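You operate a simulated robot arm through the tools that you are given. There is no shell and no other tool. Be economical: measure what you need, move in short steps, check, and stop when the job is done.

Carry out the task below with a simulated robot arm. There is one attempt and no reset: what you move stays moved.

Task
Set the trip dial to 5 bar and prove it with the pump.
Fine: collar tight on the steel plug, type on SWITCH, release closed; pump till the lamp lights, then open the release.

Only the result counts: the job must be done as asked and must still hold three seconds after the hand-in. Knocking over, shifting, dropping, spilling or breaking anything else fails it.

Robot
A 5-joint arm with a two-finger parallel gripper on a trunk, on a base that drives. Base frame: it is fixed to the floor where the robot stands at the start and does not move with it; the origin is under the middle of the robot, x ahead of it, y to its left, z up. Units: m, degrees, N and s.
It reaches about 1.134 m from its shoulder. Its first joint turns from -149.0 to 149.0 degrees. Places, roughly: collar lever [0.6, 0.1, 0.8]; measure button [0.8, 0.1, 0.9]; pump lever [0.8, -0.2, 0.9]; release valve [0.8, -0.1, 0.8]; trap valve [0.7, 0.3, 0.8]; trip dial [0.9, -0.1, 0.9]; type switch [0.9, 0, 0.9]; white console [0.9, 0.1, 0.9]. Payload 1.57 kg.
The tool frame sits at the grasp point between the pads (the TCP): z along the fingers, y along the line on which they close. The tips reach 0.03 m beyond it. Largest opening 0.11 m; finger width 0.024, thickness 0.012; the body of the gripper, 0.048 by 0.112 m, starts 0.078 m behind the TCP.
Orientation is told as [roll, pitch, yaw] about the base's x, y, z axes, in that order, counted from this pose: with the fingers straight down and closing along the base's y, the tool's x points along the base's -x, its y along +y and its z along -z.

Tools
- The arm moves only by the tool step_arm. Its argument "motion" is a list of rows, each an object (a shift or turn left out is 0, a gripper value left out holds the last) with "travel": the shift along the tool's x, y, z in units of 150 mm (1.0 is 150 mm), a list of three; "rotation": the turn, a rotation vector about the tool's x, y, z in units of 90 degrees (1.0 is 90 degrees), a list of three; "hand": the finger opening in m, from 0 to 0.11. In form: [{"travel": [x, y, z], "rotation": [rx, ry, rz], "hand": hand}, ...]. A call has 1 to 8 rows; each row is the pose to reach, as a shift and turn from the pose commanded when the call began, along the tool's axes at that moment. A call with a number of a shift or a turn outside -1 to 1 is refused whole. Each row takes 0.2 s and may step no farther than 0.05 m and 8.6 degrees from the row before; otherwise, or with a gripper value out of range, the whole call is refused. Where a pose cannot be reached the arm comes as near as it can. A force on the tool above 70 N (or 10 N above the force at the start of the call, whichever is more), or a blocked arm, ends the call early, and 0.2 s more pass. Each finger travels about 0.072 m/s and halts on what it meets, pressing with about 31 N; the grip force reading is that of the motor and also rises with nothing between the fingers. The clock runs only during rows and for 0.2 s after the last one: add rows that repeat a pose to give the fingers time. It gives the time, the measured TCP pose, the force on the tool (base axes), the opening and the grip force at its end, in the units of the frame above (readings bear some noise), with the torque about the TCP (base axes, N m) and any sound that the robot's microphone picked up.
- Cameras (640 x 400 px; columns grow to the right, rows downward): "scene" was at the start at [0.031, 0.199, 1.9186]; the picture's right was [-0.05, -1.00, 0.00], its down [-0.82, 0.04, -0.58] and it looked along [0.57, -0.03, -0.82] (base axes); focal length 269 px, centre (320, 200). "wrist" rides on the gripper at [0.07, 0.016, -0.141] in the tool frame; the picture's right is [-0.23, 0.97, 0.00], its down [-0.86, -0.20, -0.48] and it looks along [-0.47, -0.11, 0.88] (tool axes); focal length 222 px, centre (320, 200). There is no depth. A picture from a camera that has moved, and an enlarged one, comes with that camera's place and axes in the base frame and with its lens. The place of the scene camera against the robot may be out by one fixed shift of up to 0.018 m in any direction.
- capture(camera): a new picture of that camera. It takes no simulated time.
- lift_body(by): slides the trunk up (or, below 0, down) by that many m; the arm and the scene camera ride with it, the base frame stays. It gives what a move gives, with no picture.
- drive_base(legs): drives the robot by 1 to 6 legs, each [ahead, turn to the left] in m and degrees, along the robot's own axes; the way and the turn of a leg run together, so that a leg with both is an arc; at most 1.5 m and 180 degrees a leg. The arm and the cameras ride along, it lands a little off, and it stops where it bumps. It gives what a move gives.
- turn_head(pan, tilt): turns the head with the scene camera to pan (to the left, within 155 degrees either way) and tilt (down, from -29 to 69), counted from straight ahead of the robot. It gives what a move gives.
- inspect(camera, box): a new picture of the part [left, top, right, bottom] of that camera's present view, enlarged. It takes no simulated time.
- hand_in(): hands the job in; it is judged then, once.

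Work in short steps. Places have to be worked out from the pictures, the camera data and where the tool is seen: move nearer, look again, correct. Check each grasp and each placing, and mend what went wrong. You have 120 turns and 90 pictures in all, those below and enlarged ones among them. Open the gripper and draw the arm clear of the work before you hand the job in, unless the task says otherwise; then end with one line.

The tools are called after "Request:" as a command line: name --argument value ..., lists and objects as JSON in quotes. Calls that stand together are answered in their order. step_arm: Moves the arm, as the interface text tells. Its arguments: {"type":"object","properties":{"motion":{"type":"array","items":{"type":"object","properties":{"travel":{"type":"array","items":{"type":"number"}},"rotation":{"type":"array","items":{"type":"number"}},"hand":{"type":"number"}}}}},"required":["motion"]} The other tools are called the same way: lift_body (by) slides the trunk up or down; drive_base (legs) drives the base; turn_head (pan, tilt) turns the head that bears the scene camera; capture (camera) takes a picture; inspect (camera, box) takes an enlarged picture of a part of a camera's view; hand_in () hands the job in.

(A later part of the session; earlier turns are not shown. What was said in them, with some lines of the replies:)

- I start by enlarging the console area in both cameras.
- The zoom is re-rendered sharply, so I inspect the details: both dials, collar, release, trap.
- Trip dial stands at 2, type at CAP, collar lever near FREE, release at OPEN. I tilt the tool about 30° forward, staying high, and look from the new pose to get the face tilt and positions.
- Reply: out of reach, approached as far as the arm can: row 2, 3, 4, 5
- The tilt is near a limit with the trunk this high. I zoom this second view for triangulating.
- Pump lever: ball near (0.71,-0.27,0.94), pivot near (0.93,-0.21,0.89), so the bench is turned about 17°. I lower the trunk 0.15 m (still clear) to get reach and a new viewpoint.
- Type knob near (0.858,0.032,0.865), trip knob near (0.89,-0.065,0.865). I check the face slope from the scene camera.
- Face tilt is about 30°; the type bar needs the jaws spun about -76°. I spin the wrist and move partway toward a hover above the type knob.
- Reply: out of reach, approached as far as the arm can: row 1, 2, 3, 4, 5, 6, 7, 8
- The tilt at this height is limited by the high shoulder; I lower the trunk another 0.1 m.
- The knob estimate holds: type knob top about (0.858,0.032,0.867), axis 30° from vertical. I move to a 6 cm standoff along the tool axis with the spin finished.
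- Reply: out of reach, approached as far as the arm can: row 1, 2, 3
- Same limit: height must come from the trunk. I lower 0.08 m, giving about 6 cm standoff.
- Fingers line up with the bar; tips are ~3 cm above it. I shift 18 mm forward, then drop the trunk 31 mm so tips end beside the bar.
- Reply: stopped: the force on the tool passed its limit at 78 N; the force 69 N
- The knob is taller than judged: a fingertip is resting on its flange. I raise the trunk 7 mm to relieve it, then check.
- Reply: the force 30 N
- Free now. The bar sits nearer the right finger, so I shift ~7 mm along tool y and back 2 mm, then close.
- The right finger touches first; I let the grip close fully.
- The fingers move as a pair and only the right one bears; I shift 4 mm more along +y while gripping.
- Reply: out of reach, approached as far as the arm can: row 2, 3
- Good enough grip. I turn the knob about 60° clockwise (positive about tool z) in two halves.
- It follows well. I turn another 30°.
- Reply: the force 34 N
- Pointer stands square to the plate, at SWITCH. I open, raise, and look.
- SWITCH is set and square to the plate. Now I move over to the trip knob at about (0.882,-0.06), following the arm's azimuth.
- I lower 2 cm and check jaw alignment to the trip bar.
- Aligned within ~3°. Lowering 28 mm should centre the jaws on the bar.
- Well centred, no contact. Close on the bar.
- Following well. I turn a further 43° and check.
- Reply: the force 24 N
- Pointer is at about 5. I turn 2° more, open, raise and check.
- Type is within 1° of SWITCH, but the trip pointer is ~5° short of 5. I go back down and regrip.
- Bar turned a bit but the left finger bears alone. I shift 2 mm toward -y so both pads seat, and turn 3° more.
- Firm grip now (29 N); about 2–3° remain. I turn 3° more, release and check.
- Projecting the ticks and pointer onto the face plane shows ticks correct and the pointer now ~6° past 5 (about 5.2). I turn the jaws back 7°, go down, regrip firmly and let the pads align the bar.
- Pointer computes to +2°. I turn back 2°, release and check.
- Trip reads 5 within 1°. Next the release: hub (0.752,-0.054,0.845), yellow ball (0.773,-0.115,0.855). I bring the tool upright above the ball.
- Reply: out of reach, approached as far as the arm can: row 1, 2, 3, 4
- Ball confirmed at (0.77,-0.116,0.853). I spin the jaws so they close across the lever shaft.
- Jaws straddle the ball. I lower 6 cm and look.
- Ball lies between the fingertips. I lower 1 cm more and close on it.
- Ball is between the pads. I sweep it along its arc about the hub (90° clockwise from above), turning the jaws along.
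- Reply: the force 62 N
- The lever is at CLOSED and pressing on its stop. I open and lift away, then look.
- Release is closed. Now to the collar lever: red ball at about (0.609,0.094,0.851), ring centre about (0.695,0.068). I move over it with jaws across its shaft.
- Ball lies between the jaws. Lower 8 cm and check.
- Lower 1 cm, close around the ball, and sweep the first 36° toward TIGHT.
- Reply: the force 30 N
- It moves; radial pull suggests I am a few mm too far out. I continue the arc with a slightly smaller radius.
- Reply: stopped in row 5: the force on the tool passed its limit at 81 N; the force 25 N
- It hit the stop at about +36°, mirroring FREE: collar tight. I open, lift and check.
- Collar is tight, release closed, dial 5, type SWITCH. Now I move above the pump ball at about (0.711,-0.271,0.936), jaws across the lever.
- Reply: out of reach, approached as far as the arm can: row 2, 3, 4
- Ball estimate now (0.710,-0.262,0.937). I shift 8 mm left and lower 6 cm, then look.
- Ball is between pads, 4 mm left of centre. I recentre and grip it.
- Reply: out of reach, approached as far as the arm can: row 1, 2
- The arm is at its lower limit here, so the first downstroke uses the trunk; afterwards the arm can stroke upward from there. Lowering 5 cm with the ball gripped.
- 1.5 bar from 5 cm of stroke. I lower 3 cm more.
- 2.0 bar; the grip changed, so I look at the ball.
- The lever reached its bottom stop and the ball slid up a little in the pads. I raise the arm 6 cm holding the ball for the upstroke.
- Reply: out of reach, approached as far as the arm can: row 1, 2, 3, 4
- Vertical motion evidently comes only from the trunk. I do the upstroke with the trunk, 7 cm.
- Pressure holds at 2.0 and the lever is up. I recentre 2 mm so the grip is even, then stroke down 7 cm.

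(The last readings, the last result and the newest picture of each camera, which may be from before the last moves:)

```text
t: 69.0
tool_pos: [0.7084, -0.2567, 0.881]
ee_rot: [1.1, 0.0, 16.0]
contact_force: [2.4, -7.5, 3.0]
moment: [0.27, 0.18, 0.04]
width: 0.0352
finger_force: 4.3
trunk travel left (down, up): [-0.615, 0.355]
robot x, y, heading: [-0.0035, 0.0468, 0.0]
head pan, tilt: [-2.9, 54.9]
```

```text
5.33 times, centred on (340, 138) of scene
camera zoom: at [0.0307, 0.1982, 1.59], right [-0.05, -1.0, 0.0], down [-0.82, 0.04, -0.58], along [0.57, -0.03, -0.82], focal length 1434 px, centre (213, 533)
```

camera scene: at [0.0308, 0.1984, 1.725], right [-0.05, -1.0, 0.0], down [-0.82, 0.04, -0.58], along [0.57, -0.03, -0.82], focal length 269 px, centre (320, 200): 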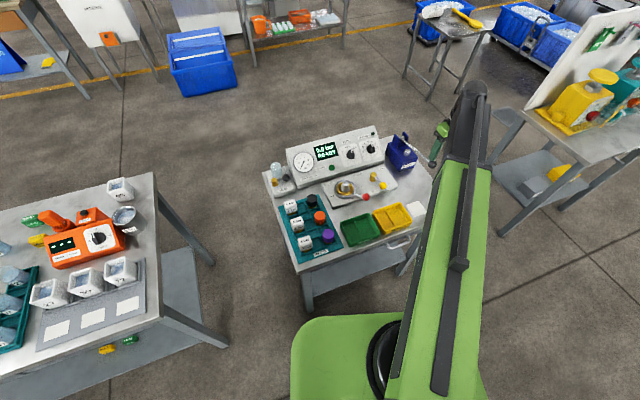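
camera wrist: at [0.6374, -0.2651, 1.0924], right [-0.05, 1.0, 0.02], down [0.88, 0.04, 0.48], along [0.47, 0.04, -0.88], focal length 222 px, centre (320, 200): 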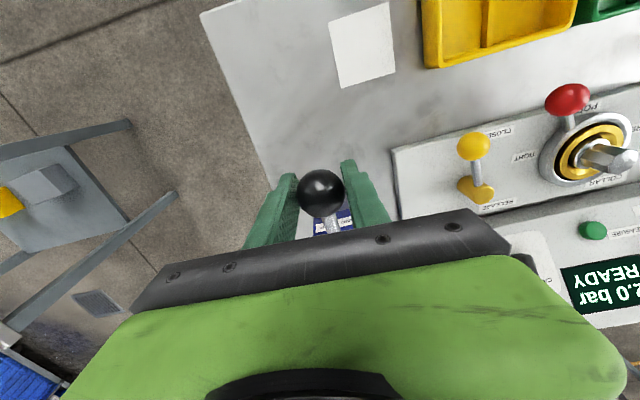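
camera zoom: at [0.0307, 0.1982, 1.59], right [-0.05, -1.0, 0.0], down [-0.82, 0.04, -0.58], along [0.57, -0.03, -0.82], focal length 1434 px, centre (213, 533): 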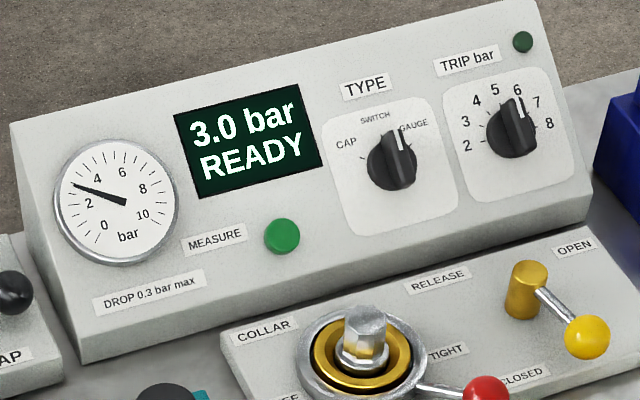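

3.0 bar. Another full stroke: up 7 cm, then down 7 cm.

Request:
lift_body --by 0.07

Request:
lift_body --by -0.07

Request:
inspect --camera "scene" --box '[280, 100, 400, 175]'

Request:
capture --camera "wrist"

```text
t: 70.1
tool_pos: [0.7074, -0.2565, 0.9506]
ee_rot: [0.9, -0.2, 15.9]
contact_force: [4.6, -9.7, 4.8]
moment: [0.14, -0.62, 0.02]
width: 0.0347
finger_force: 21.6
trunk travel left (down, up): [-0.685, 0.285]
robot x, y, heading: [-0.003, 0.0454, -0.1]
head pan, tilt: [-2.9, 54.9]
```

```text
t: 71.2
tool_pos: [0.708, -0.259, 0.8809]
ee_rot: [1.1, -0.1, 16.0]
contact_force: [3.0, -18.3, 3.7]
moment: [-0.28, 0.22, 0.04]
width: 0.0342
finger_force: 42.2
trunk travel left (down, up): [-0.615, 0.355]
robot x, y, heading: [-0.0049, 0.0431, -0.2]
head pan, tilt: [-2.9, 54.9]
```

```text
5.33 times, centred on (340, 138) of scene
camera zoom: at [0.0308, 0.1973, 1.59], right [-0.05, -1.0, 0.0], down [-0.82, 0.04, -0.58], along [0.57, -0.03, -0.82], focal length 1434 px, centre (213, 533)
```

zoom: 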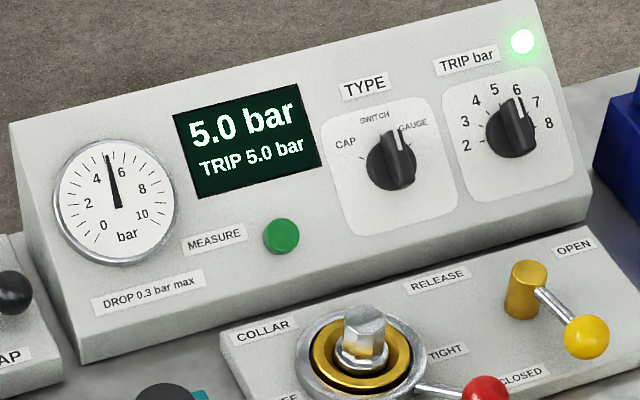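

```text
22 pictures are left
camera wrist: at [0.6371, -0.2648, 1.0213], right [-0.05, 1.0, 0.02], down [0.88, 0.04, 0.48], along [0.47, 0.04, -0.88], focal length 222 px, centre (320, 200)
```

wrist: 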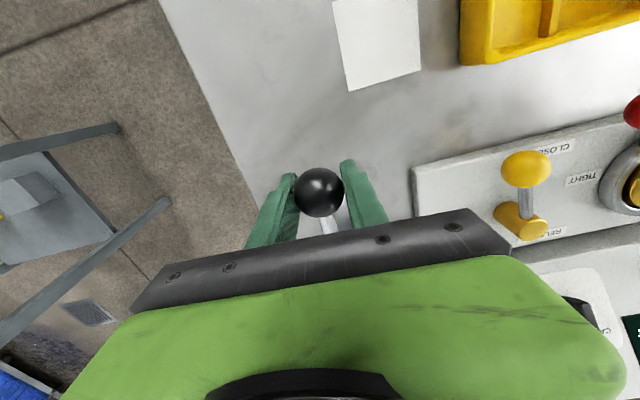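

Lamp is lit: TRIP 5.0 bar. I let go of the pump ball and rise clear.

Request:
step_arm --motion '[{"hand": 0.045}, {"hand": 0.06}, {"hand": 0.06}]'

Request:
lift_body --by 0.135

Request:
inspect --camera "scene" --box '[270, 100, 430, 200]'

```text
t: 72.0
tool_pos: [0.7076, -0.2572, 0.8815]
ee_rot: [1.2, -0.2, 16.1]
contact_force: [-0.2, 1.4, 2.5]
moment: [-0.12, 0.02, 0.02]
width: 0.06
finger_force: 0.1
trunk travel left (down, up): [-0.615, 0.355]
robot x, y, heading: [-0.0032, 0.0438, -0.2]
head pan, tilt: [-2.9, 54.9]
```

```text
t: 73.6
tool_pos: [0.7069, -0.2565, 1.0157]
ee_rot: [1.1, -0.1, 16.1]
contact_force: [0.4, -0.5, 0.3]
moment: [0.03, -0.01, 0.04]
width: 0.0598
finger_force: 0.2
trunk travel left (down, up): [-0.75, 0.22]
robot x, y, heading: [0.0001, 0.0426, 0.3]
head pan, tilt: [-2.9, 54.9]
```

```text
4.00 times, centred on (350, 150) of scene
camera zoom: at [0.0307, 0.199, 1.7249], right [-0.05, -1.0, 0.0], down [-0.82, 0.04, -0.58], along [0.57, -0.03, -0.82], focal length 1076 px, centre (200, 400)
```

zoom: 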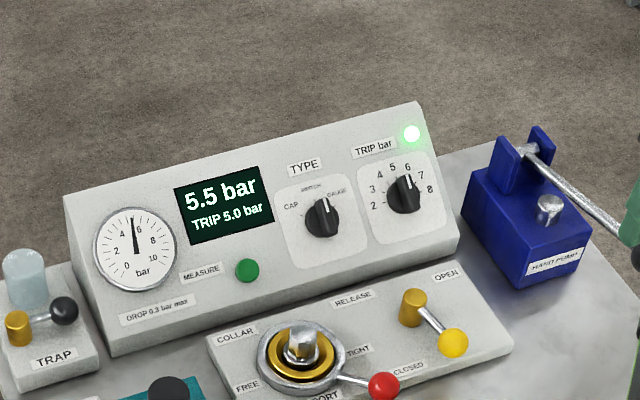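

Lamp stays lit. I move above the release ball at (0.691,-0.075).

Request:
step_arm --motion '[{"travel": [-0.04, 0.2, 0], "hand": 0.055}, {"travel": [-0.08, 0.4, 0]}, {"travel": [-0.116, 0.596, 0]}]'

Request:
step_arm --motion '[{"travel": [-0.04, 0.2, 0]}, {"travel": [-0.08, 0.4, 0]}, {"travel": [-0.116, 0.596, 0]}, {"travel": [-0.116, 0.596, 0]}]'

Request:
capture --camera "wrist"

```text
t: 74.4
tool_pos: [0.6993, -0.1662, 1.0166]
ee_rot: [1.1, -0.1, 16.0]
contact_force: [0.3, 0.0, 0.4]
moment: [-0.02, 0.0, -0.03]
width: 0.0548
finger_force: 0.1
trunk travel left (down, up): [-0.75, 0.22]
robot x, y, heading: [-0.005, 0.0467, -0.0]
head pan, tilt: [-2.9, 54.9]
```

```text
t: 75.4
tool_pos: [0.6922, -0.0758, 1.0171]
ee_rot: [1.1, -0.1, 16.0]
contact_force: [-0.5, -0.6, 0.1]
moment: [0.01, 0.06, 0.01]
width: 0.0553
finger_force: 0.0
out of reach, approached as far as the arm can: row 3, 4
trunk travel left (down, up): [-0.75, 0.22]
robot x, y, heading: [-0.0036, 0.0475, -0.4]
head pan, tilt: [-2.9, 54.9]
```

```text
20 pictures are left
camera wrist: at [0.6215, -0.0822, 1.1568], right [-0.05, 1.0, 0.02], down [0.88, 0.04, 0.48], along [0.47, 0.04, -0.88], focal length 222 px, centre (320, 200)
```

wrist: 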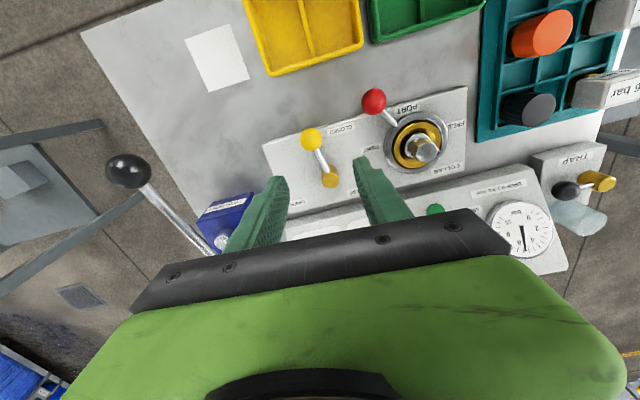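

Ball now judged at (0.690,-0.080). I correct by 4 mm and lower 14 cm.

Request:
step_arm --motion '[{"travel": [0.02, -0.023, 0]}]'

Request:
lift_body --by -0.13

Request:
inspect --camera "wrist" --box '[220, 80, 460, 230]'

```text
t: 75.8
tool_pos: [0.6892, -0.0798, 1.017]
ee_rot: [1.1, -0.2, 16.1]
contact_force: [0.3, -0.1, -0.4]
moment: [-0.03, -0.01, -0.05]
width: 0.0549
finger_force: 0.0
trunk travel left (down, up): [-0.75, 0.22]
robot x, y, heading: [-0.0011, 0.0445, -0.1]
head pan, tilt: [-2.9, 54.9]
```

```text
t: 77.4
tool_pos: [0.69, -0.0798, 0.8872]
ee_rot: [1.2, -0.1, 15.9]
contact_force: [0.5, -0.1, 0.2]
moment: [-0.01, 0.01, 0.03]
width: 0.055
finger_force: 0.0
trunk travel left (down, up): [-0.62, 0.35]
robot x, y, heading: [-0.0072, 0.0456, -0.1]
head pan, tilt: [-2.9, 54.9]
```

```text
2.67 times, centred on (340, 155) of wrist
camera zoom: at [0.6194, -0.0865, 1.0268], right [-0.05, 1.0, 0.02], down [0.88, 0.04, 0.48], along [0.47, 0.04, -0.88], focal length 592 px, centre (267, 320)
```

zoom: 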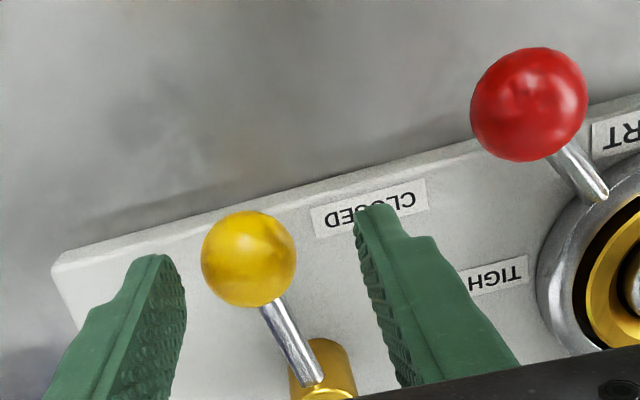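

Ball is 6 mm toward -y. I recentre, lower 22 mm, and close on it.

Request:
step_arm --motion '[{"travel": [0, -0.04, 0]}]'

Request:
lift_body --by -0.021

Request:
step_arm --motion '[{"hand": 0.04}, {"hand": 0.03}, {"hand": 0.03}, {"hand": 0.03}]'

Request:
inspect --camera "wrist" --box '[220, 80, 460, 230]'

```text
t: 77.8
tool_pos: [0.6919, -0.0845, 0.8876]
ee_rot: [1.2, 0.0, 16.0]
contact_force: [-0.9, 0.1, 0.1]
moment: [0.01, 0.02, 0.0]
width: 0.0552
finger_force: 0.1
trunk travel left (down, up): [-0.62, 0.35]
robot x, y, heading: [-0.0036, 0.046, -0.2]
head pan, tilt: [-2.9, 54.9]
```

```text
t: 78.5
tool_pos: [0.6907, -0.0852, 0.8648]
ee_rot: [1.1, -0.2, 16.0]
contact_force: [-0.3, 0.7, -0.2]
moment: [-0.01, 0.0, 0.03]
width: 0.055
finger_force: 0.0
trunk travel left (down, up): [-0.599, 0.371]
robot x, y, heading: [-0.005, 0.0475, -0.1]
head pan, tilt: [-2.9, 54.9]
```

```text
t: 79.5
tool_pos: [0.6907, -0.0853, 0.8654]
ee_rot: [1.1, -0.1, 16.0]
contact_force: [1.9, -3.5, 1.1]
moment: [-0.09, 0.01, -0.1]
width: 0.0313
finger_force: 40.2
trunk travel left (down, up): [-0.599, 0.371]
robot x, y, heading: [-0.0035, 0.0452, -0.1]
head pan, tilt: [-2.9, 54.9]
```

```text
2.67 times, centred on (340, 155) of wrist
camera zoom: at [0.6208, -0.0925, 1.0058], right [-0.05, 1.0, 0.02], down [0.88, 0.04, 0.48], along [0.47, 0.04, -0.88], focal length 592 px, centre (267, 320)
```

zoom: 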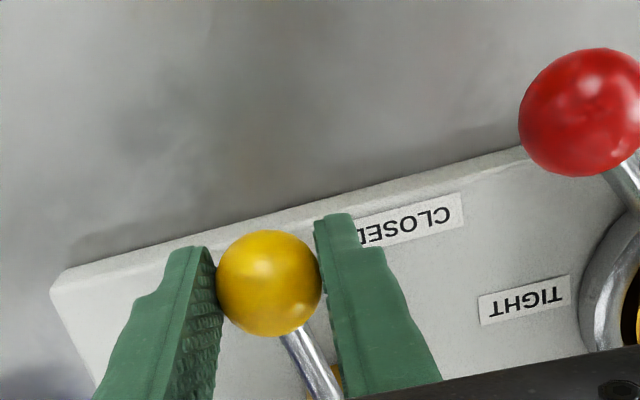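

Gripped. I sweep it back 83° counter-clockwise to OPEN.

Request:
step_arm --motion '[{"travel": [-0.022, -0.072, 0], "rotation": [0, 0, -0.094]}, {"travel": [-0.06, -0.138, 0], "rotation": [0, 0, -0.188]}, {"travel": [-0.11, -0.198, 0], "rotation": [0, 0, -0.282]}, {"travel": [-0.171, -0.255, 0], "rotation": [0, 0, -0.376]}, {"travel": [-0.243, -0.3, 0], "rotation": [0, 0, -0.47]}, {"travel": [-0.322, -0.331, 0], "rotation": [0, 0, -0.564]}, {"travel": [-0.404, -0.345, 0], "rotation": [0, 0, -0.658]}, {"travel": [-0.466, -0.345, 0], "rotation": [0, 0, -0.752]}]'

Request:
capture --camera "wrist"

Request:
inspect --camera "scene" --box '[280, 100, 400, 175]'

```text
t: 81.3
tool_pos: [0.7721, -0.115, 0.8652]
ee_rot: [0.3, -1.1, 83.7]
contact_force: [-7.8, 0.4, -4.6]
moment: [-0.18, 0.15, -0.4]
width: 0.0311
finger_force: 39.6
trunk travel left (down, up): [-0.599, 0.371]
robot x, y, heading: [-0.002, 0.0454, -0.2]
head pan, tilt: [-2.9, 54.9]
```

```text
17 pictures are left
camera wrist: at [0.7495, -0.1864, 1.0045], right [-0.94, 0.33, 0.01], down [0.29, 0.82, 0.49], along [0.16, 0.47, -0.87], focal length 222 px, centre (320, 200)
```

wrist: 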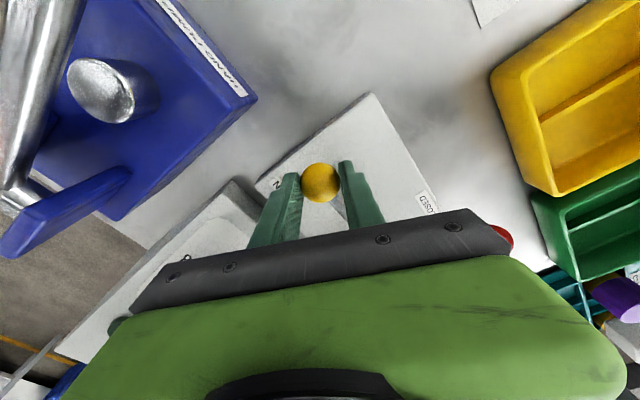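

```text
5.33 times, centred on (340, 138) of scene
camera zoom: at [0.0303, 0.199, 1.5739], right [-0.05, -1.0, 0.0], down [-0.82, 0.04, -0.58], along [0.57, -0.03, -0.82], focal length 1434 px, centre (213, 533)
```

zoom: 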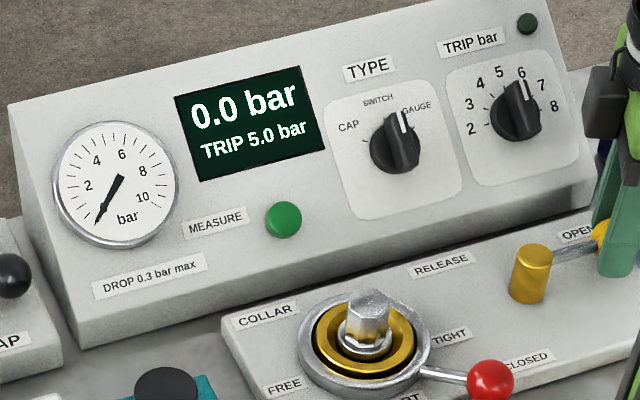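

0.0 bar with TRIP 5.0 held, and the lever is back at its OPEN place. I let go and rise clear.

Request:
step_arm --motion '[{"hand": 0.045}, {"hand": 0.055}, {"hand": 0.055}]'

Request:
lift_body --by 0.25

Request:
capture --camera "wrist"

Request:
inspect --camera "scene" --box '[260, 120, 440, 240]'

```text
t: 82.1
tool_pos: [0.773, -0.116, 0.8648]
ee_rot: [0.4, -1.0, 83.8]
contact_force: [0.4, 0.4, 0.2]
moment: [-0.04, -0.02, -0.01]
width: 0.055
finger_force: 0.0
trunk travel left (down, up): [-0.599, 0.371]
robot x, y, heading: [-0.0022, 0.045, 0.0]
head pan, tilt: [-2.9, 54.9]
```

```text
t: 84.7
tool_pos: [0.773, -0.1159, 1.1153]
ee_rot: [0.3, -1.1, 83.8]
contact_force: [-0.6, -0.2, -0.2]
moment: [0.01, -0.02, 0.0]
width: 0.0553
finger_force: 0.0
trunk travel left (down, up): [-0.849, 0.121]
robot x, y, heading: [-0.005, 0.0465, 0.1]
head pan, tilt: [-2.9, 54.9]
```

```text
15 pictures are left
camera wrist: at [0.7496, -0.1864, 1.2544], right [-0.94, 0.33, 0.01], down [0.29, 0.82, 0.49], along [0.16, 0.47, -0.87], focal length 222 px, centre (320, 200)
```

wrist: 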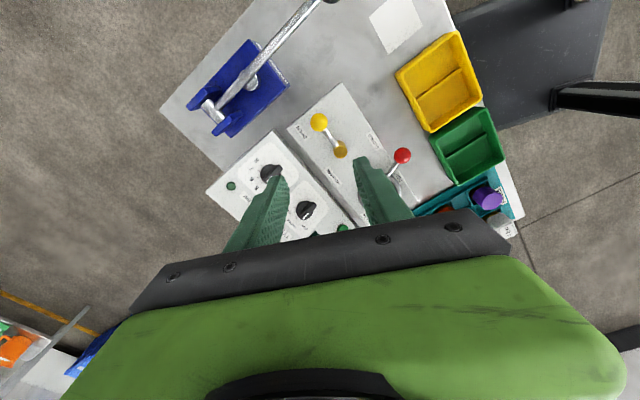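

```text
3.33 times, centred on (350, 180) of scene
camera zoom: at [0.0307, 0.199, 1.8239], right [-0.05, -1.0, 0.0], down [-0.82, 0.04, -0.58], along [0.57, -0.03, -0.82], focal length 896 px, centre (220, 267)
```

zoom: 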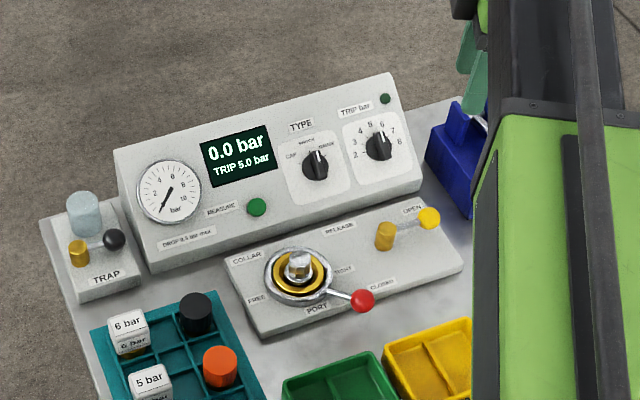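

The display shows 0.0 bar with TRIP 5.0 bar, the release is open, nothing else has moved, and the arm is clear. I hand in.

Request:
hand_in

```text
The job is handed in.
```

The trip dial is set to 5 bar and proven: the lamp lit during pumping, the display recorded TRIP 5.0 bar, the pressure ran up to 5.5 bar as I let go of the pump, and I then opened the release to bring it back to 0.0 bar.
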